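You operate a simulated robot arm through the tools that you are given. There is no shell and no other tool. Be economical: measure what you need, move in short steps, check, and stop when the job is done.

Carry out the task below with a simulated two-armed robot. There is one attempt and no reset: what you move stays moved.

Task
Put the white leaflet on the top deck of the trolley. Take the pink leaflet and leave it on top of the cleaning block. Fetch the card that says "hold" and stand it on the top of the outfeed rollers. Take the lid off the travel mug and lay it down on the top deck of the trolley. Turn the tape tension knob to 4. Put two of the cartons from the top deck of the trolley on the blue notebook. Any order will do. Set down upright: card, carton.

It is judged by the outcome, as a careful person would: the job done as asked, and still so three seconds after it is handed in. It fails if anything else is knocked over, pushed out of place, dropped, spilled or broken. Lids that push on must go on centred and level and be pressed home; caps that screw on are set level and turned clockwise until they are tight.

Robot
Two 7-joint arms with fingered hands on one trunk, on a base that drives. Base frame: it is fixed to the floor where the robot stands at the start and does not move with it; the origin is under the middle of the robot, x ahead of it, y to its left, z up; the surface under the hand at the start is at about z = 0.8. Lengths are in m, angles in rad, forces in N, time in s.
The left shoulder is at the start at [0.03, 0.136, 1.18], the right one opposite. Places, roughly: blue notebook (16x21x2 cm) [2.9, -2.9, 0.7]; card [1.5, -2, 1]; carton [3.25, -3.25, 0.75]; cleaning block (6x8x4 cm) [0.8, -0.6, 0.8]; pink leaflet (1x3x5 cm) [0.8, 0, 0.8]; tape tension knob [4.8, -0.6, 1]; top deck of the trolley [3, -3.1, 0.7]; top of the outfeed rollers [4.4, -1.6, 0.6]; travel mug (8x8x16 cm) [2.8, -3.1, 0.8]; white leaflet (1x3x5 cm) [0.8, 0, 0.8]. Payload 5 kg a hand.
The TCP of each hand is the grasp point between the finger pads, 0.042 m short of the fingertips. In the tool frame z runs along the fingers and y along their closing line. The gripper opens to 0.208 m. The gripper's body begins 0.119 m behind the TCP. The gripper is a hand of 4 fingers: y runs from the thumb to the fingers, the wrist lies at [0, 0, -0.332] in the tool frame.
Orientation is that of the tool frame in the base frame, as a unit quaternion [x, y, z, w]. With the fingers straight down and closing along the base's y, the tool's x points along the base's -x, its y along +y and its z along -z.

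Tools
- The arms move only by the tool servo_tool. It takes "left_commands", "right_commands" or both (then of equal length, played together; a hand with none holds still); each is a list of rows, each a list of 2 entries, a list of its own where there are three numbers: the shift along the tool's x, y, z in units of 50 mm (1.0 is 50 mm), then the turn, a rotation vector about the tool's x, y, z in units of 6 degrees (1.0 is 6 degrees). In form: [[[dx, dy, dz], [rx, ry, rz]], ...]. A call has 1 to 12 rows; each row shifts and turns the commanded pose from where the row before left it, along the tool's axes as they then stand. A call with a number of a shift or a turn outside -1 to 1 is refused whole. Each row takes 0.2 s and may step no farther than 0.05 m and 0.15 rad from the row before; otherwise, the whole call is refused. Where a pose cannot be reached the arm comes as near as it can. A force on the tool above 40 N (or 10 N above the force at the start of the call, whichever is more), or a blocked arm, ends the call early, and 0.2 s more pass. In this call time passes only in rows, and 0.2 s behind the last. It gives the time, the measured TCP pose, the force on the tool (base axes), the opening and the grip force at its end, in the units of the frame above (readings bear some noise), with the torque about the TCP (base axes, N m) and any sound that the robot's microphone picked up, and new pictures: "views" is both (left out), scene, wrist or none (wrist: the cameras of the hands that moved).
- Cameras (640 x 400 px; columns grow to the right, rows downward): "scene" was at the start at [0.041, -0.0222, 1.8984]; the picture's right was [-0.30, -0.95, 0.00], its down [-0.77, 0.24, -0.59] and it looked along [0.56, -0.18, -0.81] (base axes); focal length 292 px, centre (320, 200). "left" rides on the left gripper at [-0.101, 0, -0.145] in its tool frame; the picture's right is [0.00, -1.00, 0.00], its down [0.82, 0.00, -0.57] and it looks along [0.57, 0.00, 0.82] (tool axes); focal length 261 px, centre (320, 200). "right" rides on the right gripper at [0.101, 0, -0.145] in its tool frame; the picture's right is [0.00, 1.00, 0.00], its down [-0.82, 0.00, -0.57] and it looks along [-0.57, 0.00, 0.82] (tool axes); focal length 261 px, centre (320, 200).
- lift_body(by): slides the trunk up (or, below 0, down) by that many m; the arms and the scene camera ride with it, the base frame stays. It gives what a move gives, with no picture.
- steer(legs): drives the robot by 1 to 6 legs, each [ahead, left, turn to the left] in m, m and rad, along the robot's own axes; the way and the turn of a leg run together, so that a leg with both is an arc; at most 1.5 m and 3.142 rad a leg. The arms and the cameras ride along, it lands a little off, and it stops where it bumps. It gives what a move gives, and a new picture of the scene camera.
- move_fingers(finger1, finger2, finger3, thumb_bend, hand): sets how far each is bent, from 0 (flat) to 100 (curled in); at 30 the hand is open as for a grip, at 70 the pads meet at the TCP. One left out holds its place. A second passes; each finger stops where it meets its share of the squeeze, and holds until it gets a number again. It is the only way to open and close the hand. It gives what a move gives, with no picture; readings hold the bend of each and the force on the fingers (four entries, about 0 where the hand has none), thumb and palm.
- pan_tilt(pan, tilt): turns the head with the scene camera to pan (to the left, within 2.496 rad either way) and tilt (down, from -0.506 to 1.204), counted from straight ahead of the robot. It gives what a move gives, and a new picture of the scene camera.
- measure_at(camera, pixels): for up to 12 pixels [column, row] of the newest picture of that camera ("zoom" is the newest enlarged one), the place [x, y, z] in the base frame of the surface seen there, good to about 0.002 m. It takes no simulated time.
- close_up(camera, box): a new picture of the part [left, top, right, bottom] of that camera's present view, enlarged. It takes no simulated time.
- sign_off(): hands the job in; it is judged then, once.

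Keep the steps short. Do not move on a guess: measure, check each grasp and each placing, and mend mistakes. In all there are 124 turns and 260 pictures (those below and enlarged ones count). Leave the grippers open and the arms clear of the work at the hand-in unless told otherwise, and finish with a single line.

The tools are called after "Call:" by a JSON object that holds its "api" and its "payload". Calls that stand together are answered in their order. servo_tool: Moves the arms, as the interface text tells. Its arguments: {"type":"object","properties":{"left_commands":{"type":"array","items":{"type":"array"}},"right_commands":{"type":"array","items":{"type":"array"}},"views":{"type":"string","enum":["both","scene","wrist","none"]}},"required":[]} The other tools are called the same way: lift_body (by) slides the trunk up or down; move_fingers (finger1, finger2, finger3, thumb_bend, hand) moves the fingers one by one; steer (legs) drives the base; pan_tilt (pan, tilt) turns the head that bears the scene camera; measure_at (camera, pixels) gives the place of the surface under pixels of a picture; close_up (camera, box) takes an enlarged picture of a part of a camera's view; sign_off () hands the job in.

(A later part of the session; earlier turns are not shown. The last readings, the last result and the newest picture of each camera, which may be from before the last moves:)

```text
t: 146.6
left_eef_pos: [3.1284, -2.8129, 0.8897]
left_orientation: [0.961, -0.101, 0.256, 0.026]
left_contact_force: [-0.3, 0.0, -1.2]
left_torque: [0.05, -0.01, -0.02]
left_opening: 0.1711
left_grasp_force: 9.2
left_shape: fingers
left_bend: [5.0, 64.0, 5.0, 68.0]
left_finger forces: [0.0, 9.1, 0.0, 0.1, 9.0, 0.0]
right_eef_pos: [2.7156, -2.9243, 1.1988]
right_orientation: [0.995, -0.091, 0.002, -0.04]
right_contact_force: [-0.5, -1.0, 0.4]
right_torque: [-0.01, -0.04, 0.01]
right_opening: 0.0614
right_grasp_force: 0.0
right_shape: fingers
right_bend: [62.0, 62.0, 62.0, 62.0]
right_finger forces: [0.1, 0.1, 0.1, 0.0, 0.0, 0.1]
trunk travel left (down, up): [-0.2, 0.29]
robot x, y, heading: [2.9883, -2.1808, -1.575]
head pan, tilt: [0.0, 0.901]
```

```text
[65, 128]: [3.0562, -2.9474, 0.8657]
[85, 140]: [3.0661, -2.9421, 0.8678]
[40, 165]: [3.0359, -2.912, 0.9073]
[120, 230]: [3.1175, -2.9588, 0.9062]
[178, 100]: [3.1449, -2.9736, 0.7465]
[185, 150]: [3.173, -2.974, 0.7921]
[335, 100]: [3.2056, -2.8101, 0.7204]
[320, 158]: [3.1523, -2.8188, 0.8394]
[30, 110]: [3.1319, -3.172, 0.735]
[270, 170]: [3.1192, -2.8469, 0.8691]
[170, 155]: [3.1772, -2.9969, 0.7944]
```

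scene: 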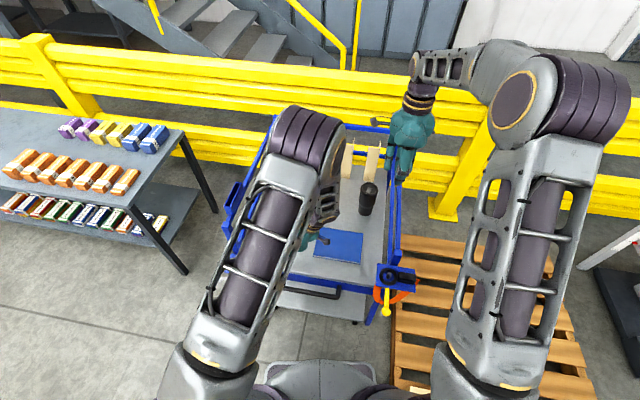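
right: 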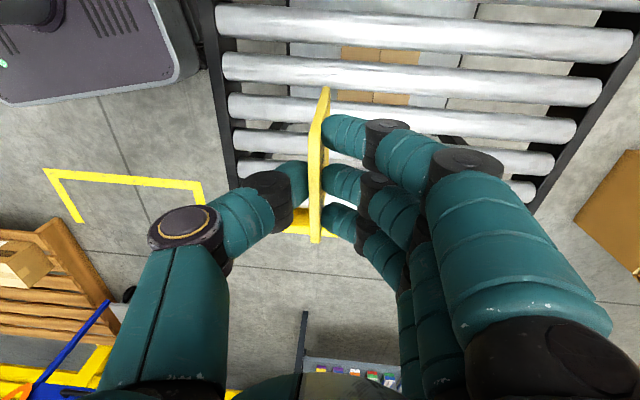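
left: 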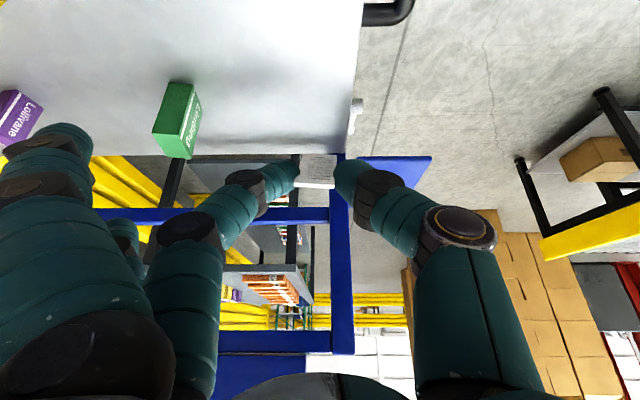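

The far outer finger would come close to the green carton. I'll shift 3 cm away from it and descend 9.5 cm.

Call:
{"api": "servo_tool", "payload": {"left_commands": [[[-0.54, -0.1, -0.31], [0, 0, 0]], [[-0.48, 0, 0.83], [0, 0, 0]], [[-0.46, 0, 0.8], [0, 0, 0]]], "views": "wrist"}}

Call:
{"api": "measure_at", "payload": {"camera": "left", "pixels": [[306, 157], [334, 157], [65, 128], [85, 140], [120, 230], [130, 225], [333, 187], [320, 157]]}}

```text
t: 147.4
left_eef_pos: [3.097, -2.8013, 0.7968]
left_orientation: [0.961, -0.101, 0.257, 0.027]
left_contact_force: [-0.5, 0.3, 0.3]
left_torque: [0.07, -0.02, 0.04]
left_opening: 0.1714
left_grasp_force: 8.9
left_shape: fingers
left_bend: [5.0, 64.0, 5.0, 68.0]
left_finger forces: [0.1, 9.0, 0.0, 0.0, 9.0, 0.0]
right_eef_pos: [2.713, -2.9241, 1.1995]
right_orientation: [0.995, -0.092, 0.003, -0.039]
right_contact_force: [0.1, -1.2, -0.5]
right_torque: [0.01, -0.09, 0.03]
right_opening: 0.0616
right_grasp_force: 0.0
right_shape: fingers
right_bend: [62.0, 62.0, 62.0, 62.0]
right_finger forces: [0.1, 0.0, 0.0, 0.0, 0.1, 0.0]
trunk travel left (down, up): [-0.2, 0.29]
robot x, y, heading: [2.988, -2.1799, -1.576]
head pan, tilt: [0.0, 0.901]
```

left: 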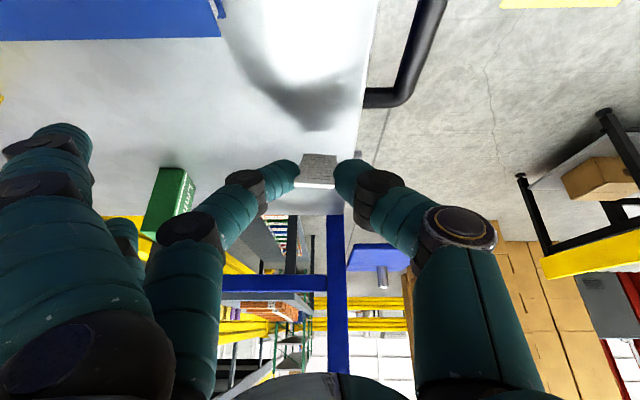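

```text
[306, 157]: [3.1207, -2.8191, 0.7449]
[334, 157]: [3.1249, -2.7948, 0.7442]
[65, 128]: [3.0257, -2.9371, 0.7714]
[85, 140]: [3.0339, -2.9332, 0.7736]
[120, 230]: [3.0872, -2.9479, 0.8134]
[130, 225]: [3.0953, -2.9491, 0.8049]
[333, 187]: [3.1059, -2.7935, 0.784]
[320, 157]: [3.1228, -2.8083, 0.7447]
```

About 2 cm remain. I'll lower 19 mm and release.

Call:
{"api": "servo_tool", "payload": {"left_commands": [[[-0.19, 0, 0.33], [0, 0, 0]]], "views": "none"}}

Call:
{"api": "move_fingers", "payload": {"hand": "left", "finger2": 57, "thumb_bend": 60}}

Call:
{"api": "close_up", "payload": {"camera": "left", "box": [220, 80, 440, 220]}}

```text
t: 147.8
left_eef_pos: [3.0984, -2.8022, 0.7777]
left_orientation: [0.96, -0.102, 0.257, 0.028]
left_contact_force: [-0.8, 0.2, 0.8]
left_torque: [0.02, -0.12, 0.05]
left_opening: 0.1714
left_grasp_force: 9.9
left_shape: fingers
left_bend: [5.0, 64.0, 5.0, 68.0]
left_finger forces: [0.1, 10.0, 0.1, 0.0, 10.5, 0.1]
right_eef_pos: [2.713, -2.9246, 1.1989]
right_orientation: [0.995, -0.09, 0.004, -0.04]
right_contact_force: [-0.1, 0.0, -0.4]
right_torque: [0.04, -0.12, -0.04]
right_opening: 0.0612
right_grasp_force: 0.1
right_shape: fingers
right_bend: [62.0, 62.0, 62.0, 62.0]
right_finger forces: [0.0, 0.0, 0.1, 0.0, 0.0, 0.0]
trunk travel left (down, up): [-0.2, 0.29]
robot x, y, heading: [2.9848, -2.1831, -1.573]
head pan, tilt: [0.0, 0.901]
```

```text
t: 148.8
left_eef_pos: [3.0968, -2.8009, 0.7768]
left_orientation: [0.961, -0.102, 0.256, 0.027]
left_contact_force: [0.2, 0.1, -0.4]
left_torque: [0.01, 0.01, -0.01]
left_opening: 0.1868
left_grasp_force: 0.2
left_shape: fingers
left_bend: [5.0, 56.0, 5.0, 60.0]
left_finger forces: [0.0, 0.0, 0.0, 0.0, 0.1, 0.0]
right_eef_pos: [2.7156, -2.9243, 1.1991]
right_orientation: [0.995, -0.091, 0.004, -0.039]
right_contact_force: [-0.1, -0.4, 0.0]
right_torque: [-0.01, 0.0, -0.01]
right_opening: 0.0616
right_grasp_force: 0.1
right_shape: fingers
right_bend: [62.0, 62.0, 62.0, 62.0]
right_finger forces: [0.0, 0.0, 0.0, 0.0, 0.1, 0.1]
trunk travel left (down, up): [-0.2, 0.29]
robot x, y, heading: [2.9918, -2.1809, -1.571]
head pan, tilt: [0.0, 0.901]
```

```text
2.86 times, centred on (330, 150) of left
```

zoom: 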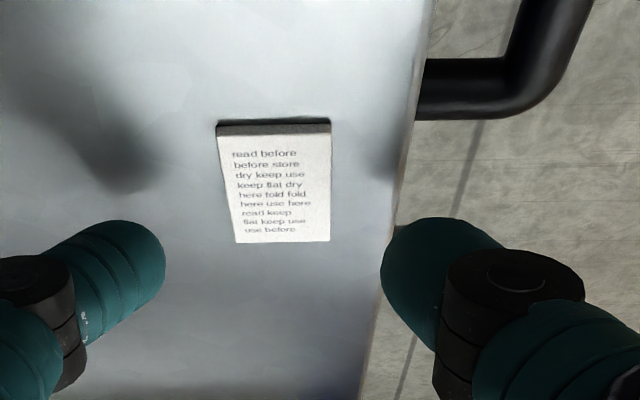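

White lies flat on the deck. I'll raise the left hand, level it and turn it so it closes along the trolley's width.

Call:
{"api": "servo_tool", "payload": {"left_commands": [[[0.25, 0, -0.43], [0, 0, 0]], [[0.5, 0, -0.86], [0, 0, 0]], [[0.5, 0, -0.86], [0, 0, 0]], [[0.5, 0, -0.86], [0, 0, 0]], [[0.5, 0, -0.86], [0, 0, 0]], [[0.5, 0, -0.86], [0, 0, 0]], [[0.25, 0, -0.43], [0, 0, 0]], [[0, 0, 0], [0, -1, 0]], [[0, 0, 0], [0, -1, 0]], [[0, 0, 0], [0, -1, 0]], [[0, 0, 0], [0, -1, 0]], [[0, 0, 0], [0, -1, 0]]], "views": "none"}}

Call:
{"api": "servo_tool", "payload": {"left_commands": [[[0, 0, 0], [0, 0, -1]], [[0, 0, 0], [0, 0, -1]], [[0, 0, 0], [0, 0, -1]], [[0, 0, 0], [0, 0, -1]], [[0, 0, 0], [0, 0, -1]], [[0, 0, 0], [0, 0, -1]], [[0, 0, 0], [0, 0, -1]], [[0, 0, 0], [0, 0, -1]], [[0, 0, 0], [0, 0, -1]], [[0, 0, 0], [0, 0, -1]], [[0, 0, 0], [0, 0, -1]], [[0, 0, 0], [0, 0, -1]]], "views": "none"}}

Call:
{"api": "servo_tool", "payload": {"left_commands": [[[0, 0, 0], [0, 0, -1]], [[0, 0, 0], [0, 0, -1]], [[0, 0, 0], [0, 0, -1]], [[0, 0, 0], [0, 0, -1]], [[0, 0, 0], [0, 0, -1]]], "views": "both"}}

```text
t: 151.4
left_eef_pos: [3.1, -2.8023, 1.0753]
left_orientation: [0.994, -0.105, -0.001, -0.002]
left_contact_force: [-0.3, 1.0, 0.6]
left_torque: [-0.01, 0.05, -0.02]
left_opening: 0.1869
left_grasp_force: 0.1
left_shape: fingers
left_bend: [5.0, 56.0, 5.0, 60.0]
left_finger forces: [0.1, 0.1, 0.1, 0.1, 0.0, 0.0]
right_eef_pos: [2.7158, -2.9243, 1.1997]
right_orientation: [0.995, -0.091, 0.002, -0.04]
right_contact_force: [1.4, -1.2, -0.1]
right_torque: [0.03, 0.23, 0.01]
right_opening: 0.0617
right_grasp_force: 0.0
right_shape: fingers
right_bend: [62.0, 62.0, 62.0, 62.0]
right_finger forces: [0.0, 0.0, 0.0, 0.0, 0.1, 0.0]
trunk travel left (down, up): [-0.2, 0.29]
robot x, y, heading: [2.9881, -2.1811, -1.573]
head pan, tilt: [0.0, 0.901]
```

```text
t: 154.0
left_eef_pos: [3.0985, -2.8015, 1.0762]
left_orientation: [0.866, 0.5, 0.0, -0.001]
left_contact_force: [0.1, 0.3, 0.7]
left_torque: [0.0, 0.0, -0.02]
left_opening: 0.1866
left_grasp_force: 0.1
left_shape: fingers
left_bend: [5.0, 56.0, 5.0, 60.0]
left_finger forces: [0.0, 0.0, 0.1, 0.0, 0.0, 0.0]
right_eef_pos: [2.7132, -2.9241, 1.1993]
right_orientation: [0.995, -0.091, 0.003, -0.039]
right_contact_force: [-0.2, 0.2, -0.4]
right_torque: [0.01, -0.02, 0.01]
right_opening: 0.0617
right_grasp_force: 0.1
right_shape: fingers
right_bend: [62.0, 62.0, 62.0, 62.0]
right_finger forces: [0.0, 0.1, 0.1, 0.1, 0.0, 0.0]
trunk travel left (down, up): [-0.2, 0.29]
robot x, y, heading: [2.9888, -2.1775, -1.573]
head pan, tilt: [0.0, 0.901]
```

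```text
t: 155.2
left_eef_pos: [3.097, -2.8008, 1.0766]
left_orientation: [0.707, 0.707, -0.001, -0.001]
left_contact_force: [-0.5, -0.7, 0.5]
left_torque: [-0.03, -0.03, -0.02]
left_opening: 0.1868
left_grasp_force: 0.0
left_shape: fingers
left_bend: [5.0, 56.0, 5.0, 60.0]
left_finger forces: [0.1, 0.0, 0.0, 0.0, 0.0, 0.0]
right_eef_pos: [2.7144, -2.9237, 1.199]
right_orientation: [0.995, -0.09, 0.004, -0.039]
right_contact_force: [-0.3, -0.2, -0.5]
right_torque: [0.01, -0.04, -0.01]
right_opening: 0.0615
right_grasp_force: 0.0
right_shape: fingers
right_bend: [62.0, 62.0, 62.0, 62.0]
right_finger forces: [0.0, 0.1, 0.0, 0.0, 0.0, 0.0]
trunk travel left (down, up): [-0.2, 0.29]
robot x, y, heading: [2.9876, -2.1795, -1.576]
head pan, tilt: [0.0, 0.901]
```

scene: 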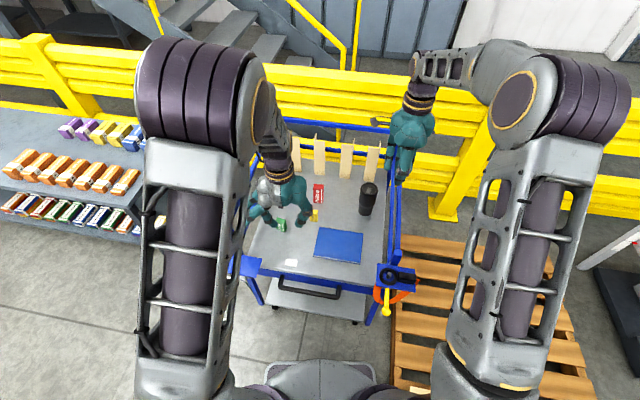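
left: 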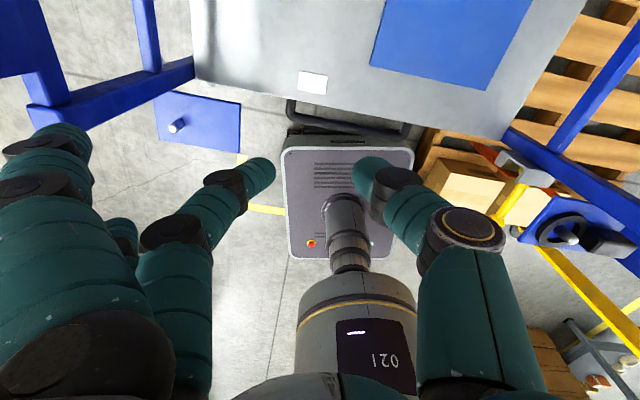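

Now I'll set a wider three-finger gap and move over the yellow carton, staying high, to look down at it.

Call:
{"api": "move_fingers", "payload": {"hand": "left", "finger1": 58, "finger2": 58, "finger3": 58, "thumb_bend": 58}}

Call:
{"api": "servo_tool", "payload": {"left_commands": [[[-0.9, -0.35, 0], [0, 0, 0]], [[-0.9, -0.35, 0], [0, 0, 0]], [[-0.9, -0.35, 0], [0, 0, 0]], [[-0.9, -0.35, 0], [0, 0, 0]], [[-0.9, -0.35, 0], [0, 0, 0]]], "views": "wrist"}}

Call:
{"api": "close_up", "payload": {"camera": "left", "box": [180, 40, 480, 240]}}

```text
t: 156.2
left_eef_pos: [3.0983, -2.8026, 1.0765]
left_orientation: [0.708, 0.707, 0.001, -0.001]
left_contact_force: [0.8, 0.0, 0.5]
left_torque: [0.0, 0.01, -0.01]
left_opening: 0.0855
left_grasp_force: 0.0
left_shape: fingers
left_bend: [57.0, 57.0, 57.0, 57.0]
left_finger forces: [0.0, 0.1, 0.0, 0.1, 0.0, 0.0]
right_eef_pos: [2.7133, -2.9238, 1.1988]
right_orientation: [0.995, -0.09, 0.004, -0.039]
right_contact_force: [-0.4, -0.8, 0.2]
right_torque: [-0.01, 0.04, 0.01]
right_opening: 0.0614
right_grasp_force: 0.0
right_shape: fingers
right_bend: [62.0, 62.0, 62.0, 62.0]
right_finger forces: [0.1, 0.1, 0.0, 0.1, 0.0, 0.1]
trunk travel left (down, up): [-0.2, 0.29]
robot x, y, heading: [2.9889, -2.1756, -1.575]
head pan, tilt: [0.0, 0.901]
```

```text
t: 157.4
left_eef_pos: [3.0098, -3.0261, 1.0725]
left_orientation: [0.707, 0.707, 0.001, -0.003]
left_contact_force: [-0.9, -1.8, -1.1]
left_torque: [0.14, 0.05, 0.01]
left_opening: 0.0854
left_grasp_force: 0.0
left_shape: fingers
left_bend: [57.0, 57.0, 57.0, 57.0]
left_finger forces: [0.1, 0.0, 0.0, 0.0, 0.0, 0.1]
right_eef_pos: [2.7144, -2.9261, 1.1975]
right_orientation: [0.995, -0.091, 0.003, -0.04]
right_contact_force: [-0.4, -1.0, -1.0]
right_torque: [0.11, 0.0, 0.0]
right_opening: 0.0616
right_grasp_force: 0.1
right_shape: fingers
right_bend: [62.0, 62.0, 62.0, 62.0]
right_finger forces: [0.0, 0.1, 0.0, 0.1, 0.0, 0.0]
trunk travel left (down, up): [-0.2, 0.29]
robot x, y, heading: [2.985, -2.1783, -1.571]
head pan, tilt: [0.0, 0.901]
```

left: 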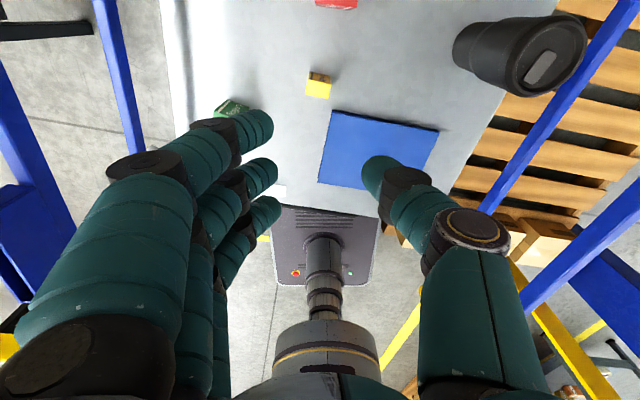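

```text
2.00 times, centred on (330, 140) of left
```

zoom: 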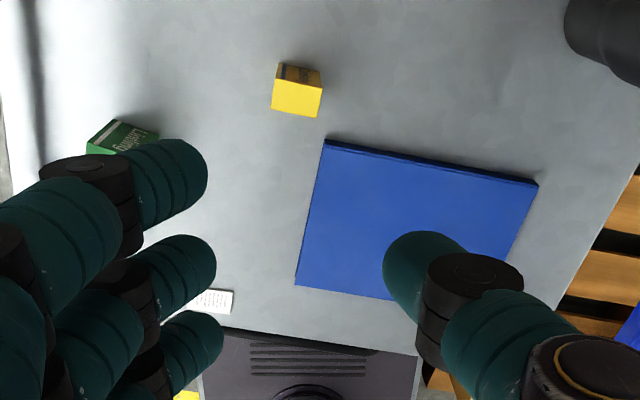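

A clear view from above. I'll measure the yellow carton's top corners, the notebook corners and the green carton.

Call:
{"api": "measure_at", "payload": {"camera": "zoom", "pixels": [[277, 82], [320, 91], [316, 115], [274, 108], [297, 98], [328, 145], [533, 186], [300, 283], [420, 220], [92, 150], [115, 125], [150, 135]]}}

Call:
{"api": "measure_at", "payload": {"camera": "left", "pixels": [[318, 3], [355, 5], [575, 30], [525, 85], [510, 60], [560, 75], [545, 70], [565, 20]]}}

```text
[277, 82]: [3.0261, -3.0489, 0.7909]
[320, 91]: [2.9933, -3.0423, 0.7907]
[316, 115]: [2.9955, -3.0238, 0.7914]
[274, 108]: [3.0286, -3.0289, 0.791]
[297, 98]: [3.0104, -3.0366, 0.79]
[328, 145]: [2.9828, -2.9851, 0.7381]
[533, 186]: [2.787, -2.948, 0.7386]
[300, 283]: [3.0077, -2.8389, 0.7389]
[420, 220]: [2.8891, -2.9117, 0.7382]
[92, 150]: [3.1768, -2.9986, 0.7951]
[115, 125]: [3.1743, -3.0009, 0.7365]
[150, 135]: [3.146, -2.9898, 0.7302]
```

```text
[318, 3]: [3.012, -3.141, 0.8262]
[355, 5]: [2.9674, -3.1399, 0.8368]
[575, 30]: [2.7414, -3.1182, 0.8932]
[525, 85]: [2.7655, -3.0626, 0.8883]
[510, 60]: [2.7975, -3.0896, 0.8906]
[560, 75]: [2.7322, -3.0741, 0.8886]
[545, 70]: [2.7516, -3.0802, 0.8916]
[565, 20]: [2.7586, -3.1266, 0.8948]
```

The yellow carton is 3.4×2 cm, centred at (3.011, -3.036) with yaw -11.4°. I'll align and descend to just above it.

Call:
{"api": "servo_tool", "payload": {"left_commands": [[[-0.2, 0.02, 0], [0, 0, 0.95]], [[0, 0, 0], [0, 0, 0.95]], [[0, 0, 1], [0, 0, 0]], [[0, 0, 1], [0, 0, 0]], [[0, 0, 1], [0, 0, 0]], [[0, 0, 1], [0, 0, 0]]], "views": "wrist"}}

Call:
{"api": "close_up", "payload": {"camera": "left", "box": [220, 100, 440, 240]}}

Call:
{"api": "measure_at", "payload": {"camera": "zoom", "pixels": [[290, 175], [250, 175], [330, 175], [290, 195], [270, 195], [320, 195]]}}

```text
t: 158.8
left_eef_pos: [3.0123, -3.0373, 0.8749]
left_orientation: [0.774, 0.633, -0.001, -0.001]
left_contact_force: [0.2, -1.0, 1.4]
left_torque: [0.25, -0.03, 0.0]
left_opening: 0.0854
left_grasp_force: 0.0
left_shape: fingers
left_bend: [57.0, 57.0, 57.0, 57.0]
left_finger forces: [0.1, 0.0, 0.0, 0.0, 0.0, 0.0]
right_eef_pos: [2.7141, -2.9263, 1.1985]
right_orientation: [0.995, -0.09, 0.003, -0.041]
right_contact_force: [-0.8, -1.1, -0.2]
right_torque: [0.16, 0.02, 0.01]
right_opening: 0.0611
right_grasp_force: 0.1
right_shape: fingers
right_bend: [62.0, 62.0, 62.0, 62.0]
right_finger forces: [0.1, 0.0, 0.0, 0.0, 0.0, 0.0]
trunk travel left (down, up): [-0.2, 0.29]
robot x, y, heading: [2.9872, -2.1795, -1.571]
head pan, tilt: [0.0, 0.901]
```

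left: 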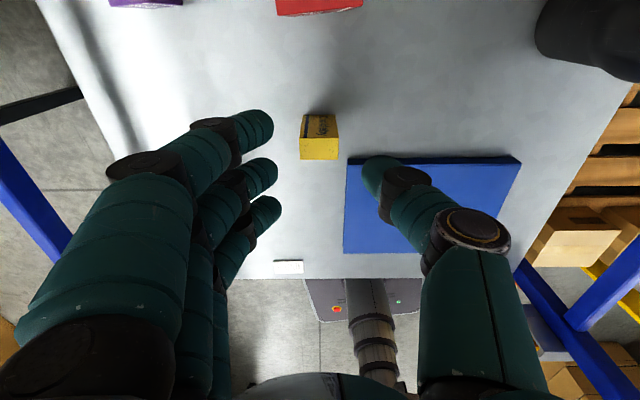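

```text
2.86 times, centred on (330, 170) of left
```

zoom: 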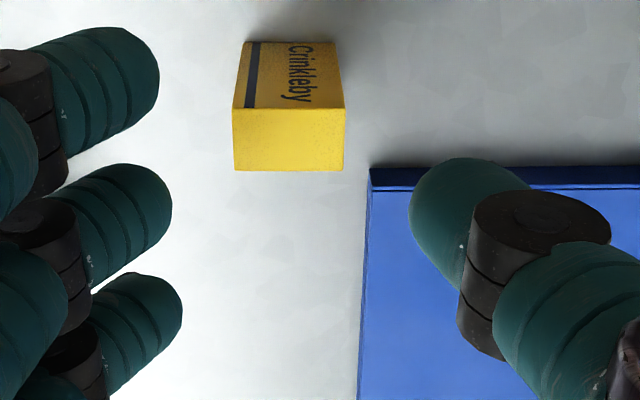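

```text
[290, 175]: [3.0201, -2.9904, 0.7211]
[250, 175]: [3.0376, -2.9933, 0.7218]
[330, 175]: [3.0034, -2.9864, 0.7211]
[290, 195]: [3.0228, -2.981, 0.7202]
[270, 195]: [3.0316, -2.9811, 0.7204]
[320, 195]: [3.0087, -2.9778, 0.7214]
```

Aligned. I'll descend 8.7 cm and close.

Call:
{"api": "servo_tool", "payload": {"left_commands": [[[0, 0, 0.87], [0, 0, 0]], [[0, 0, 0.87], [0, 0, 0]]], "views": "none"}}

Call:
{"api": "move_fingers", "payload": {"hand": "left", "finger1": 63, "finger2": 69, "finger3": 63, "thumb_bend": 69}}

Call:
{"api": "close_up", "payload": {"camera": "left", "box": [220, 100, 440, 240]}}

```text
t: 159.4
left_eef_pos: [3.0114, -3.0377, 0.7892]
left_orientation: [0.774, 0.633, -0.001, 0.0]
left_contact_force: [-0.8, -0.8, 1.9]
left_torque: [0.22, -0.04, -0.01]
left_opening: 0.0856
left_grasp_force: 0.0
left_shape: fingers
left_bend: [57.0, 57.0, 57.0, 57.0]
left_finger forces: [0.0, 0.0, 0.0, 0.0, 0.0, 0.0]
right_eef_pos: [2.7139, -2.9248, 1.1994]
right_orientation: [0.995, -0.091, 0.003, -0.04]
right_contact_force: [1.0, 0.2, 0.1]
right_torque: [-0.01, -0.01, 0.01]
right_opening: 0.0614
right_grasp_force: 0.1
right_shape: fingers
right_bend: [62.0, 62.0, 62.0, 62.0]
right_finger forces: [0.0, 0.1, 0.0, 0.1, 0.1, 0.0]
trunk travel left (down, up): [-0.2, 0.29]
robot x, y, heading: [2.9818, -2.1785, -1.573]
head pan, tilt: [0.0, 0.901]
```

```text
t: 160.4
left_eef_pos: [3.0119, -3.0368, 0.7884]
left_orientation: [0.775, 0.632, -0.001, 0.0]
left_contact_force: [-1.0, 0.5, 4.5]
left_torque: [0.02, 0.05, 0.01]
left_opening: 0.0549
left_grasp_force: 11.1
left_shape: fingers
left_bend: [63.0, 63.0, 63.0, 67.0]
left_finger forces: [0.0, 9.9, 0.1, 0.1, 11.6, 0.0]
right_eef_pos: [2.7135, -2.9234, 1.1995]
right_orientation: [0.995, -0.09, 0.004, -0.04]
right_contact_force: [0.1, 0.0, 0.4]
right_torque: [-0.02, -0.01, 0.05]
right_opening: 0.0615
right_grasp_force: 0.1
right_shape: fingers
right_bend: [62.0, 62.0, 62.0, 62.0]
right_finger forces: [0.1, 0.0, 0.1, 0.1, 0.0, 0.0]
trunk travel left (down, up): [-0.2, 0.29]
robot x, y, heading: [2.9876, -2.1805, -1.572]
head pan, tilt: [0.0, 0.901]
```

```text
2.86 times, centred on (330, 170) of left
```

zoom: 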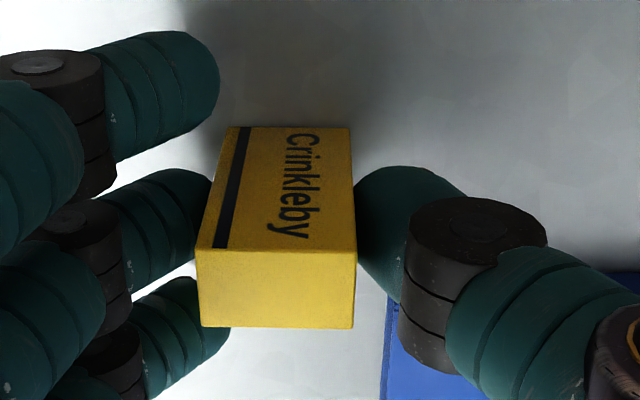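

The yellow carton is gripped by the middle finger and thumb. I'll lift 8 cm, carry it over the notebook and look.

Call:
{"api": "servo_tool", "payload": {"left_commands": [[[0, 0, -0.8], [0, 0, 0]], [[0, 0, -0.8], [0, 0, 0]], [[0.478, -0.776, 0], [0, 0, 0]], [[0.478, -0.776, 0], [0, 0, 0]], [[0.478, -0.776, 0], [0, 0, 0]], [[0.478, -0.776, 0], [0, 0, 0]], [[0.478, -0.776, 0], [0, 0, 0]]], "views": "wrist"}}

Call:
{"api": "close_up", "payload": {"camera": "left", "box": [220, 80, 440, 240]}}

Call:
{"api": "measure_at", "payload": {"camera": "zoom", "pixels": [[235, 160], [340, 160], [225, 240], [340, 240], [220, 280], [340, 290], [290, 280]]}}

```text
t: 162.0
left_eef_pos: [2.8447, -2.8799, 0.8693]
left_orientation: [0.774, 0.633, -0.001, 0.0]
left_contact_force: [1.9, 0.3, 0.0]
left_torque: [0.01, 0.11, 0.0]
left_opening: 0.0543
left_grasp_force: 10.5
left_shape: fingers
left_bend: [63.0, 62.0, 63.0, 67.0]
left_finger forces: [0.1, 10.0, 0.0, 0.0, 10.0, 0.0]
right_eef_pos: [2.7129, -2.9232, 1.1991]
right_orientation: [0.995, -0.091, 0.004, -0.039]
right_contact_force: [-2.0, -0.1, -0.1]
right_torque: [-0.09, -0.21, -0.02]
right_opening: 0.0615
right_grasp_force: 0.0
right_shape: fingers
right_bend: [62.0, 62.0, 62.0, 62.0]
right_finger forces: [0.0, 0.0, 0.1, 0.0, 0.0, 0.1]
trunk travel left (down, up): [-0.2, 0.29]
robot x, y, heading: [2.9886, -2.1858, -1.574]
head pan, tilt: [0.0, 0.901]
```

left: 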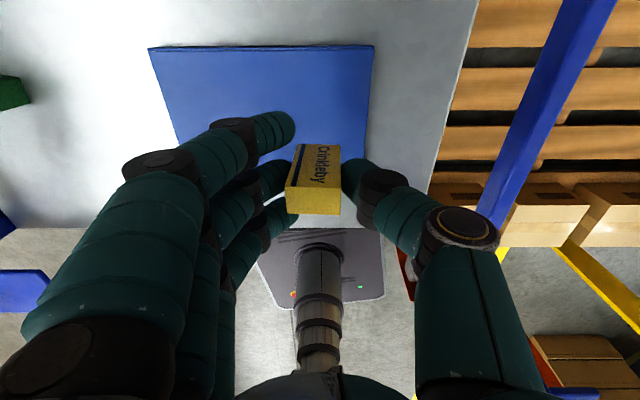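

```text
2.50 times, centred on (330, 160) of left
```

zoom: 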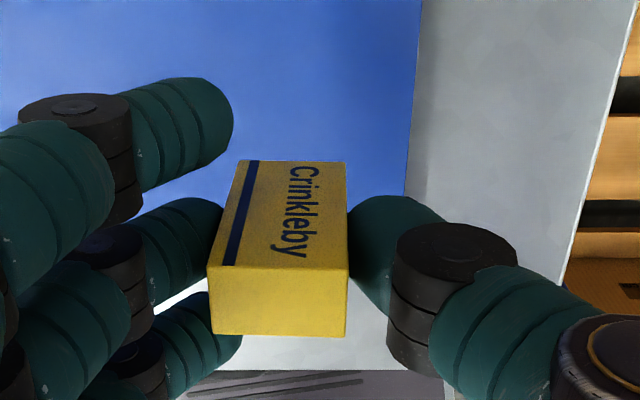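

```text
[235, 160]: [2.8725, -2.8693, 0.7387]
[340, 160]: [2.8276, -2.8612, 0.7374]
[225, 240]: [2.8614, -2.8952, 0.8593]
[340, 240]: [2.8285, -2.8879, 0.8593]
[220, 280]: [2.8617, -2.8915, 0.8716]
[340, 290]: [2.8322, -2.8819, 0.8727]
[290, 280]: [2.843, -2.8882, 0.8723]
```

Call:
{"api": "measure_at", "payload": {"camera": "zoom", "pixels": [[290, 168], [290, 200], [290, 255], [250, 168], [335, 168], [240, 320], [340, 325]]}}

```text
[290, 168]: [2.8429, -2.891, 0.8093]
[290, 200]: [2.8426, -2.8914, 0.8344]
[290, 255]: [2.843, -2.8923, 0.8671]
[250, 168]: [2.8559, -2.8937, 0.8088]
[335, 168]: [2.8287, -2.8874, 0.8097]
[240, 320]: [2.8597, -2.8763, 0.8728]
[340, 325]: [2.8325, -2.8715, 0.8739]
```

The carton is vertical with its bottom at about 0.802. I'll lower 6.2 cm onto the notebook.

Call:
{"api": "servo_tool", "payload": {"left_commands": [[[0, 0, 0.6], [0, 0, 0]], [[0, 0, 0.54], [0, 0, 0]], [[0, 0, 0.08], [0, 0, 0]]], "views": "none"}}

Call:
{"api": "close_up", "payload": {"camera": "left", "box": [220, 80, 440, 240]}}

Call:
{"api": "measure_at", "payload": {"camera": "zoom", "pixels": [[290, 168], [290, 255], [290, 280], [290, 150]]}}

```text
t: 162.8
left_eef_pos: [2.8438, -2.8793, 0.8089]
left_orientation: [0.774, 0.633, 0.0, 0.0]
left_contact_force: [-0.7, 0.7, -0.7]
left_torque: [-0.03, 0.01, 0.03]
left_opening: 0.0544
left_grasp_force: 10.0
left_shape: fingers
left_bend: [63.0, 62.0, 63.0, 67.0]
left_finger forces: [0.0, 10.0, 0.0, 0.0, 9.9, 0.0]
right_eef_pos: [2.7139, -2.9245, 1.1987]
right_orientation: [0.995, -0.091, 0.003, -0.04]
right_contact_force: [-0.8, 0.2, -0.4]
right_torque: [-0.01, -0.05, 0.03]
right_opening: 0.0614
right_grasp_force: 0.0
right_shape: fingers
right_bend: [62.0, 62.0, 62.0, 62.0]
right_finger forces: [0.0, 0.0, 0.1, 0.0, 0.0, 0.0]
trunk travel left (down, up): [-0.2, 0.29]
robot x, y, heading: [2.9906, -2.1805, -1.571]
head pan, tilt: [0.0, 0.901]
```

```text
2.50 times, centred on (330, 160) of left
```

zoom: 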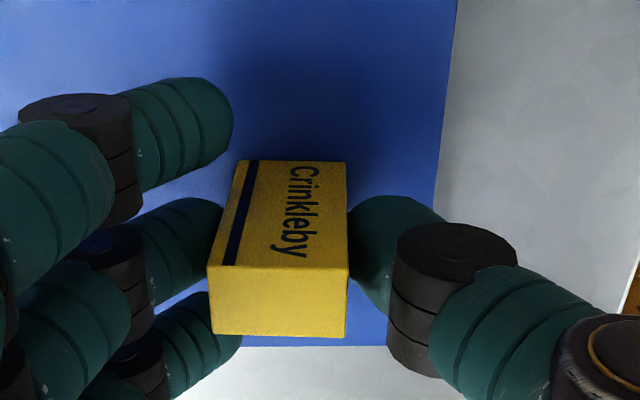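

```text
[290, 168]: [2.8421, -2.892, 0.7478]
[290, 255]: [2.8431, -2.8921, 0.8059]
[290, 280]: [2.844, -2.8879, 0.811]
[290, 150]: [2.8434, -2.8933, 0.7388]
```

About 1–2 mm remain. I'll lower 1.5 mm and release.

Call:
{"api": "servo_tool", "payload": {"left_commands": [[[0, 0, 0.04], [0, 0, 0]]], "views": "none"}}

Call:
{"api": "move_fingers", "payload": {"hand": "left", "finger1": 58, "finger2": 58, "finger3": 58, "thumb_bend": 61}}

Call:
{"api": "close_up", "payload": {"camera": "left", "box": [220, 80, 440, 240]}}

```text
t: 163.2
left_eef_pos: [2.8447, -2.8799, 0.8074]
left_orientation: [0.774, 0.633, 0.0, -0.001]
left_contact_force: [-0.1, 1.0, 1.8]
left_torque: [-0.03, -0.07, 0.02]
left_opening: 0.0543
left_grasp_force: 10.0
left_shape: fingers
left_bend: [63.0, 62.0, 63.0, 67.0]
left_finger forces: [0.1, 10.1, 0.0, 0.0, 10.1, 0.1]
right_eef_pos: [2.714, -2.9251, 1.1994]
right_orientation: [0.995, -0.091, 0.003, -0.039]
right_contact_force: [-0.9, 0.7, 0.4]
right_torque: [-0.03, -0.04, 0.02]
right_opening: 0.0615
right_grasp_force: 0.0
right_shape: fingers
right_bend: [62.0, 62.0, 62.0, 62.0]
right_finger forces: [0.0, 0.1, 0.1, 0.1, 0.0, 0.1]
trunk travel left (down, up): [-0.2, 0.29]
robot x, y, heading: [2.9854, -2.1787, -1.576]
head pan, tilt: [0.0, 0.901]
```

```text
t: 164.2
left_eef_pos: [2.8452, -2.8803, 0.8069]
left_orientation: [0.774, 0.633, -0.001, 0.0]
left_contact_force: [-0.2, 0.1, -0.7]
left_torque: [0.03, -0.01, 0.0]
left_opening: 0.0749
left_grasp_force: 0.1
left_shape: fingers
left_bend: [57.0, 57.0, 57.0, 61.0]
left_finger forces: [0.0, 0.1, 0.0, 0.1, 0.0, 0.0]
right_eef_pos: [2.7133, -2.925, 1.1989]
right_orientation: [0.995, -0.091, 0.004, -0.039]
right_contact_force: [-0.6, -0.4, -0.8]
right_torque: [-0.03, -0.06, -0.01]
right_opening: 0.0615
right_grasp_force: 0.1
right_shape: fingers
right_bend: [62.0, 62.0, 62.0, 62.0]
right_finger forces: [0.1, 0.1, 0.0, 0.1, 0.0, 0.0]
trunk travel left (down, up): [-0.2, 0.29]
robot x, y, heading: [2.9863, -2.181, -1.579]
head pan, tilt: [0.0, 0.901]
```

```text
2.50 times, centred on (330, 160) of left
```

zoom: 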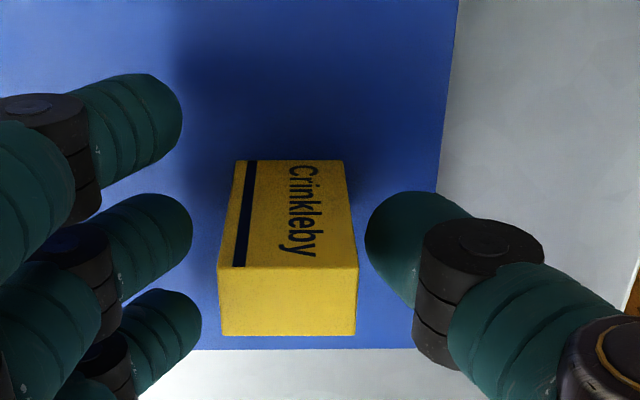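

The yellow carton stands on the notebook. Next is the red carton, because the green one is too near the rail. I'll rise 20 cm and move above the red one.

Call:
{"api": "servo_tool", "payload": {"left_commands": [[[0, 0, -0.5], [0, 0, 0]], [[0, 0, -1], [0, 0, 0]], [[0, 0, -1], [0, 0, 0]], [[0, 0, -1], [0, 0, 0]], [[0, 0, -0.5], [0, 0, 0]], [[-0.69, 0.566, 0], [0, 0, 0]], [[-0.69, 0.566, 0], [0, 0, 0]], [[-0.69, 0.566, 0], [0, 0, 0]], [[-0.69, 0.566, 0], [0, 0, 0]], [[-0.69, 0.566, 0], [0, 0, 0]], [[-0.69, 0.566, 0], [0, 0, 0]], [[-0.69, 0.566, 0], [0, 0, 0]]], "views": "both"}}

Call:
{"api": "close_up", "payload": {"camera": "left", "box": [220, 40, 440, 240]}}

```text
t: 166.8
left_eef_pos: [2.9894, -3.1128, 1.0128]
left_orientation: [0.775, 0.632, -0.001, -0.001]
left_contact_force: [0.2, 0.1, 2.4]
left_torque: [-0.05, -0.05, 0.0]
left_opening: 0.0756
left_grasp_force: 0.0
left_shape: fingers
left_bend: [57.0, 57.0, 57.0, 61.0]
left_finger forces: [0.0, 0.1, 0.0, 0.0, 0.0, 0.0]
left hand out of reach, approached as far as the arm can: row 11, 12
right_eef_pos: [2.7139, -2.923, 1.2003]
right_orientation: [0.995, -0.091, 0.003, -0.038]
right_contact_force: [0.3, 0.2, 0.6]
right_torque: [-0.12, 0.11, -0.02]
right_opening: 0.0616
right_grasp_force: 0.1
right_shape: fingers
right_bend: [62.0, 62.0, 62.0, 62.0]
right_finger forces: [0.0, 0.0, 0.0, 0.0, 0.1, 0.0]
trunk travel left (down, up): [-0.2, 0.29]
robot x, y, heading: [2.9859, -2.1776, -1.572]
head pan, tilt: [0.0, 0.901]
```

scene: 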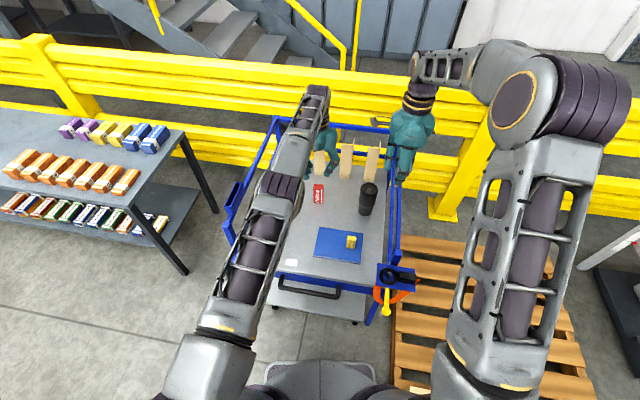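
left: 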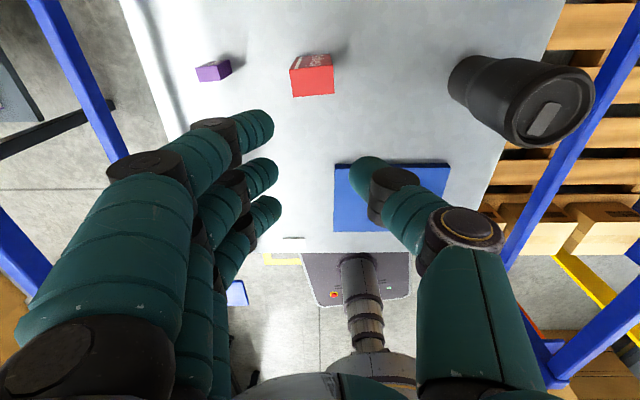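

```text
2.00 times, centred on (330, 140) of left
```

zoom: 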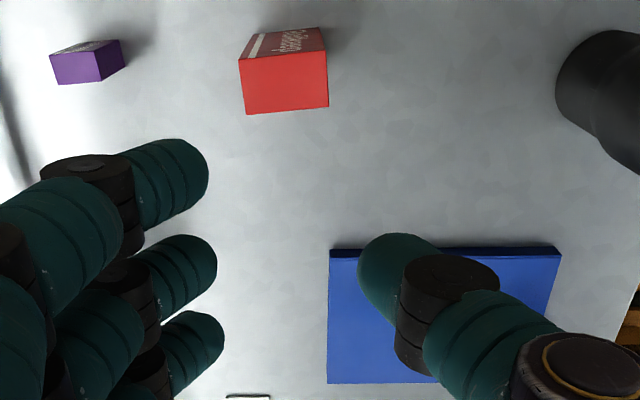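

Out of reach by 4 cm. I'll measure the red carton's top, then nudge the base 8 cm ahead; the base front stays clear of the trolley.

Call:
{"api": "measure_at", "payload": {"camera": "zoom", "pixels": [[242, 65], [325, 53], [327, 105], [248, 112], [285, 85], [55, 60], [120, 45], [60, 82]]}}

Call:
{"api": "steer", "payload": {"legs": [[0.08, 0, 0]]}}

```text
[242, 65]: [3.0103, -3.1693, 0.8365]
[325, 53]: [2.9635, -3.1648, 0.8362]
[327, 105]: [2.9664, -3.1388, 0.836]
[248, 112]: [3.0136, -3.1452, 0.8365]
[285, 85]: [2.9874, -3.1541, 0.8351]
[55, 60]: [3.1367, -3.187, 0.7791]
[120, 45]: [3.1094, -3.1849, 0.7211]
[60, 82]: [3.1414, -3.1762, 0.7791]
```

```text
t: 167.8
left_eef_pos: [2.989, -3.194, 1.0066]
left_orientation: [0.775, 0.633, 0.001, -0.003]
left_contact_force: [0.6, -0.2, -1.7]
left_torque: [0.14, 0.03, 0.02]
left_opening: 0.0756
left_grasp_force: 0.0
left_shape: fingers
left_bend: [57.0, 57.0, 57.0, 61.0]
left_finger forces: [0.1, 0.0, 0.1, 0.0, 0.1, 0.1]
right_eef_pos: [2.7122, -3.0064, 1.197]
right_orientation: [0.995, -0.091, 0.003, -0.042]
right_contact_force: [-0.4, -1.4, -0.6]
right_torque: [0.21, 0.01, 0.0]
right_opening: 0.0614
right_grasp_force: 0.1
right_shape: fingers
right_bend: [62.0, 62.0, 62.0, 62.0]
right_finger forces: [0.1, 0.0, 0.0, 0.0, 0.1, 0.1]
trunk travel left (down, up): [-0.2, 0.29]
robot x, y, heading: [2.9843, -2.2583, -1.571]
head pan, tilt: [0.0, 0.901]
```

scene: 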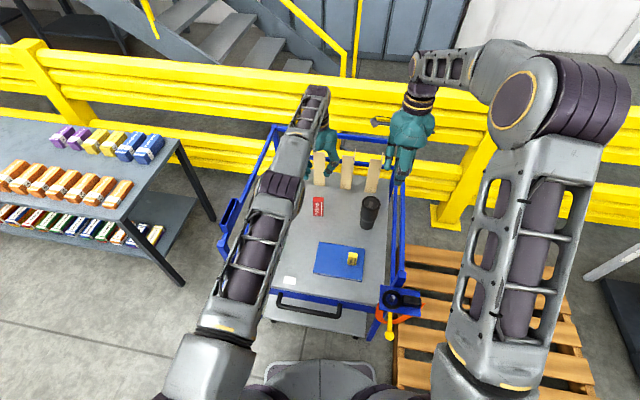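

The red carton is at (2.988, -3.155), 4.7 cm wide, yaw about -6.5°. I'll check the tan blocks behind it before descending.

Call:
{"api": "close_up", "payload": {"camera": "scene", "box": [280, 120, 420, 220]}}

Call:
{"api": "measure_at", "payload": {"camera": "zoom", "pixels": [[180, 150], [180, 280], [305, 170], [300, 290], [420, 180], [410, 295], [190, 240], [170, 370], [405, 330], [310, 180], [90, 70]]}}

```text
4.00 times, centred on (350, 170) of scene
```

zoom: 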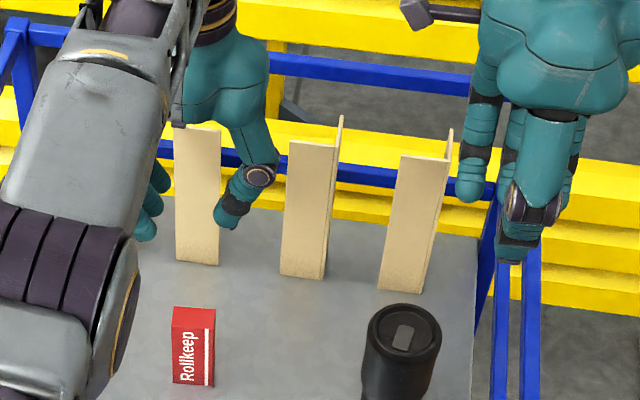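

```text
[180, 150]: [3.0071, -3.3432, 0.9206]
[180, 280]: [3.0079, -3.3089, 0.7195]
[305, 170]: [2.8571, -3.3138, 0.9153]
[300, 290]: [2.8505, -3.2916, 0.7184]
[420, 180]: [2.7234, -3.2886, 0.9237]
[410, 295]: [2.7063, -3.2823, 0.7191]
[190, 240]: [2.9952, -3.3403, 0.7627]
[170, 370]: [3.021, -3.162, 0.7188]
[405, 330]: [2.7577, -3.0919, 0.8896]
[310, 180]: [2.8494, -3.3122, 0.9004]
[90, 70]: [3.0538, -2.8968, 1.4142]
```

The tan pieces are 8 cm behind where the camera mount would be. I'll align over the red carton and descend.

Call:
{"api": "move_fingers", "payload": {"hand": "left", "thumb_bend": 57}}

Call:
{"api": "servo_tool", "payload": {"left_commands": [[[0, 0, 0], [0, 0, -0.83]], [[0.79, -0.11, 0], [0, 0, 0]], [[0, 0, 1], [0, 0, 0]], [[0, 0, 1], [0, 0, 0]]], "views": "wrist"}}

Call:
{"api": "close_up", "payload": {"camera": "left", "box": [220, 80, 440, 240]}}

Call:
{"api": "measure_at", "payload": {"camera": "left", "pixels": [[300, 160], [335, 160], [300, 140], [340, 140], [318, 150], [318, 165]]}}

```text
t: 168.8
left_eef_pos: [2.9886, -3.1944, 1.0083]
left_orientation: [0.774, 0.633, 0.0, -0.002]
left_contact_force: [-0.7, -0.1, -0.5]
left_torque: [0.04, 0.01, -0.01]
left_opening: 0.0876
left_grasp_force: 0.1
left_shape: fingers
left_bend: [57.0, 57.0, 57.0, 56.0]
left_finger forces: [0.1, 0.0, 0.0, 0.0, 0.0, 0.1]
right_eef_pos: [2.7128, -3.0044, 1.1968]
right_orientation: [0.995, -0.091, 0.003, -0.04]
right_contact_force: [-0.4, -0.9, 0.4]
right_torque: [0.06, 0.02, 0.01]
right_opening: 0.0614
right_grasp_force: 0.0
right_shape: fingers
right_bend: [62.0, 62.0, 62.0, 62.0]
right_finger forces: [0.0, 0.0, 0.0, 0.0, 0.1, 0.0]
trunk travel left (down, up): [-0.2, 0.29]
robot x, y, heading: [2.9855, -2.2599, -1.569]
head pan, tilt: [0.0, 0.901]
```

```text
t: 169.8
left_eef_pos: [2.9877, -3.1553, 0.9134]
left_orientation: [0.747, 0.665, -0.002, 0.001]
left_contact_force: [-0.6, -1.0, 3.6]
left_torque: [0.14, -0.11, 0.03]
left_opening: 0.0877
left_grasp_force: 0.1
left_shape: fingers
left_bend: [57.0, 57.0, 57.0, 56.0]
left_finger forces: [0.1, 0.0, 0.1, 0.1, 0.1, 0.0]
right_eef_pos: [2.7111, -3.0023, 1.1996]
right_orientation: [0.995, -0.091, 0.003, -0.038]
right_contact_force: [0.1, 1.1, 0.0]
right_torque: [-0.09, -0.07, 0.01]
right_opening: 0.0615
right_grasp_force: 0.1
right_shape: fingers
right_bend: [62.0, 62.0, 62.0, 62.0]
right_finger forces: [0.0, 0.1, 0.0, 0.1, 0.0, 0.0]
trunk travel left (down, up): [-0.2, 0.29]
robot x, y, heading: [2.9832, -2.2618, -1.577]
head pan, tilt: [0.0, 0.901]
```

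left: 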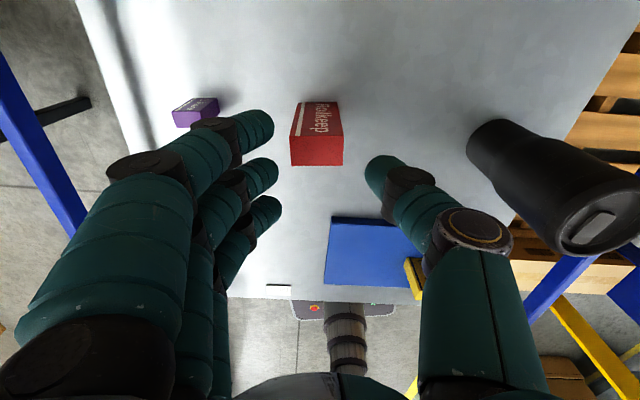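

```text
2.50 times, centred on (330, 160) of left
```

zoom: 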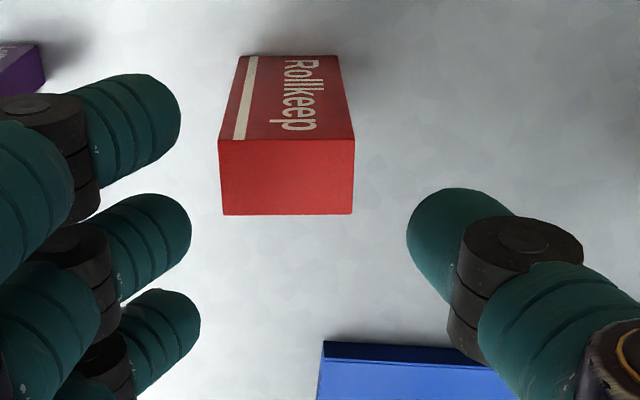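

```text
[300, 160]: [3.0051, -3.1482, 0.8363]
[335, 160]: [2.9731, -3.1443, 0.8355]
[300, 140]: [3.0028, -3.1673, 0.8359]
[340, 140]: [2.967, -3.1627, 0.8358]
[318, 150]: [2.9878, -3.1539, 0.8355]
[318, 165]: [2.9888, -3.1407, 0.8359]
```

Well aligned. I'll descend 9 cm and close the middle finger and thumb.

Call:
{"api": "servo_tool", "payload": {"left_commands": [[[0, 0, 0.9], [0, 0, 0]], [[0, 0, 0.9], [0, 0, 0]]], "views": "none"}}

Call:
{"api": "move_fingers", "payload": {"hand": "left", "finger1": 59, "finger2": 68, "finger3": 59, "thumb_bend": 68}}

Call:
{"api": "servo_tool", "payload": {"left_commands": [[[0, 0, -0.9], [0, 0, 0]], [[0, 0, -0.9], [0, 0, 0]]], "views": "wrist"}}

```text
t: 170.4
left_eef_pos: [2.9899, -3.1534, 0.8221]
left_orientation: [0.746, 0.666, 0.0, 0.0]
left_contact_force: [0.2, -0.4, 1.6]
left_torque: [0.19, -0.02, 0.04]
left_opening: 0.0878
left_grasp_force: 0.0
left_shape: fingers
left_bend: [57.0, 57.0, 57.0, 56.0]
left_finger forces: [0.0, 0.0, 0.0, 0.1, 0.1, 0.0]
right_eef_pos: [2.714, -3.0042, 1.1993]
right_orientation: [0.995, -0.091, 0.002, -0.04]
right_contact_force: [0.6, -0.5, -1.6]
right_torque: [0.04, 0.03, -0.04]
right_opening: 0.0615
right_grasp_force: 0.0
right_shape: fingers
right_bend: [62.0, 62.0, 62.0, 62.0]
right_finger forces: [0.0, 0.0, 0.0, 0.2, 0.0, 0.0]
trunk travel left (down, up): [-0.2, 0.29]
robot x, y, heading: [2.9868, -2.2589, -1.576]
head pan, tilt: [0.0, 0.901]
```

```text
t: 171.4
left_eef_pos: [2.9878, -3.1528, 0.8221]
left_orientation: [0.746, 0.666, 0.0, -0.002]
left_contact_force: [-1.2, 0.2, 3.7]
left_torque: [-0.03, 0.02, -0.03]
left_opening: 0.0671
left_grasp_force: 11.1
left_shape: fingers
left_bend: [59.0, 59.0, 59.0, 66.0]
left_finger forces: [0.0, 10.5, 0.0, 0.0, 12.3, 0.1]
right_eef_pos: [2.7121, -3.0035, 1.1991]
right_orientation: [0.995, -0.092, 0.003, -0.038]
right_contact_force: [-0.4, 0.2, -0.1]
right_torque: [-0.03, 0.03, -0.01]
right_opening: 0.0617
right_grasp_force: 0.1
right_shape: fingers
right_bend: [62.0, 62.0, 62.0, 62.0]
right_finger forces: [0.0, 0.0, 0.0, 0.0, 0.0, 0.1]
trunk travel left (down, up): [-0.2, 0.29]
robot x, y, heading: [2.9883, -2.2616, -1.571]
head pan, tilt: [0.0, 0.901]
```

```text
t: 172.0
left_eef_pos: [2.9906, -3.1517, 0.9108]
left_orientation: [0.746, 0.666, 0.001, -0.001]
left_contact_force: [-0.2, 1.3, -1.7]
left_torque: [-0.17, 0.05, 0.03]
left_opening: 0.0667
left_grasp_force: 11.1
left_shape: fingers
left_bend: [59.0, 59.0, 59.0, 66.0]
left_finger forces: [0.1, 10.8, 0.1, 0.1, 10.9, 0.0]
right_eef_pos: [2.7138, -3.0037, 1.1996]
right_orientation: [0.995, -0.091, 0.003, -0.04]
right_contact_force: [0.6, 0.6, 0.6]
right_torque: [-0.07, -0.02, -0.02]
right_opening: 0.0615
right_grasp_force: 0.0
right_shape: fingers
right_bend: [62.0, 62.0, 62.0, 62.0]
right_finger forces: [0.0, 0.1, 0.0, 0.0, 0.1, 0.1]
trunk travel left (down, up): [-0.2, 0.29]
robot x, y, heading: [2.9843, -2.2549, -1.573]
head pan, tilt: [0.0, 0.901]
```

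left: 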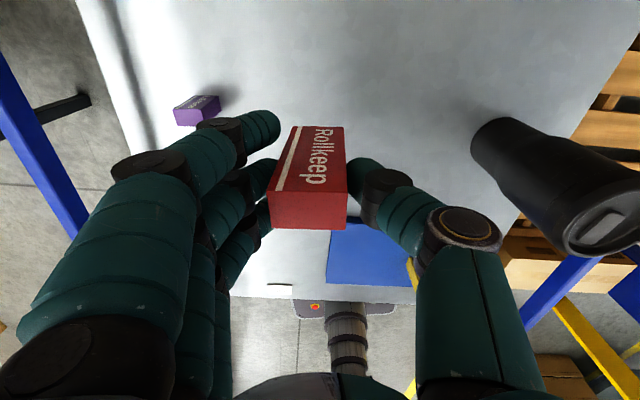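

The red carton is held upright. I'll carry it to the notebook's left half at (2.95, -2.905).

Call:
{"api": "servo_tool", "payload": {"left_commands": [[[0, 0, -0.6], [0, 0, 0]], [[0.803, -0.224, 0], [0, 0, 0]], [[0.803, -0.224, 0], [0, 0, 0]], [[0.803, -0.224, 0], [0, 0, 0]], [[0.803, -0.224, 0], [0, 0, 0]], [[0.803, -0.224, 0], [0, 0, 0]], [[0.803, -0.224, 0], [0, 0, 0]]], "views": "wrist"}}

Call:
{"api": "close_up", "payload": {"camera": "left", "box": [220, 80, 440, 260]}}

Call:
{"api": "measure_at", "payload": {"camera": "zoom", "pixels": [[260, 145], [340, 145], [290, 140], [290, 180], [290, 260], [180, 300], [330, 300], [260, 340], [350, 390], [400, 330], [430, 200]]}}

```text
t: 173.6
left_eef_pos: [2.9484, -2.9059, 0.9409]
left_orientation: [0.746, 0.666, -0.001, -0.001]
left_contact_force: [0.2, 0.7, 0.2]
left_torque: [-0.06, 0.0, 0.02]
left_opening: 0.0665
left_grasp_force: 10.7
left_shape: fingers
left_bend: [59.0, 59.0, 59.0, 66.0]
left_finger forces: [0.0, 10.6, 0.0, 0.0, 10.6, 0.0]
right_eef_pos: [2.7119, -3.0025, 1.2004]
right_orientation: [0.995, -0.091, 0.004, -0.039]
right_contact_force: [-0.3, 0.4, 1.0]
right_torque: [-0.09, -0.09, 0.0]
right_opening: 0.0615
right_grasp_force: 0.1
right_shape: fingers
right_bend: [62.0, 62.0, 62.0, 62.0]
right_finger forces: [0.0, 0.0, 0.0, 0.0, 0.0, 0.0]
trunk travel left (down, up): [-0.2, 0.29]
robot x, y, heading: [2.9854, -2.2565, -1.572]
head pan, tilt: [0.0, 0.901]
```

left: 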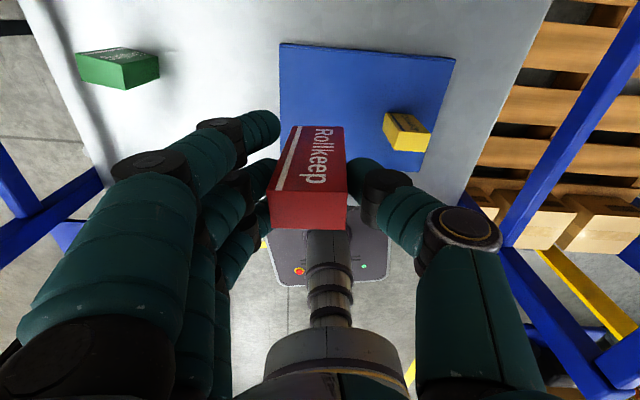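

```text
2.22 times, centred on (330, 170) of left
```

zoom: 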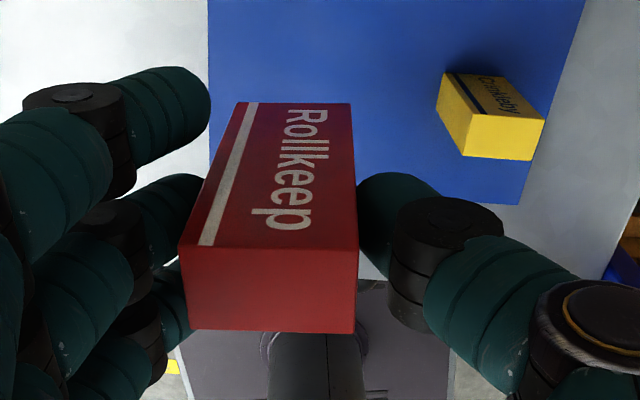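

```text
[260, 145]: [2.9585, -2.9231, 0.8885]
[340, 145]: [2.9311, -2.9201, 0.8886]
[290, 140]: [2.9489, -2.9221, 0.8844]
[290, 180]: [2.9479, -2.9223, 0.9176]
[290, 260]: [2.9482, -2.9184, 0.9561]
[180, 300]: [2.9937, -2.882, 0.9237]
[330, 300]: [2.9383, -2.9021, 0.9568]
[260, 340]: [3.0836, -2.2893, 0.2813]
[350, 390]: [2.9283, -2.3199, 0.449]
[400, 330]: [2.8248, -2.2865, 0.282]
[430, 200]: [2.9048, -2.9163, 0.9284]
```

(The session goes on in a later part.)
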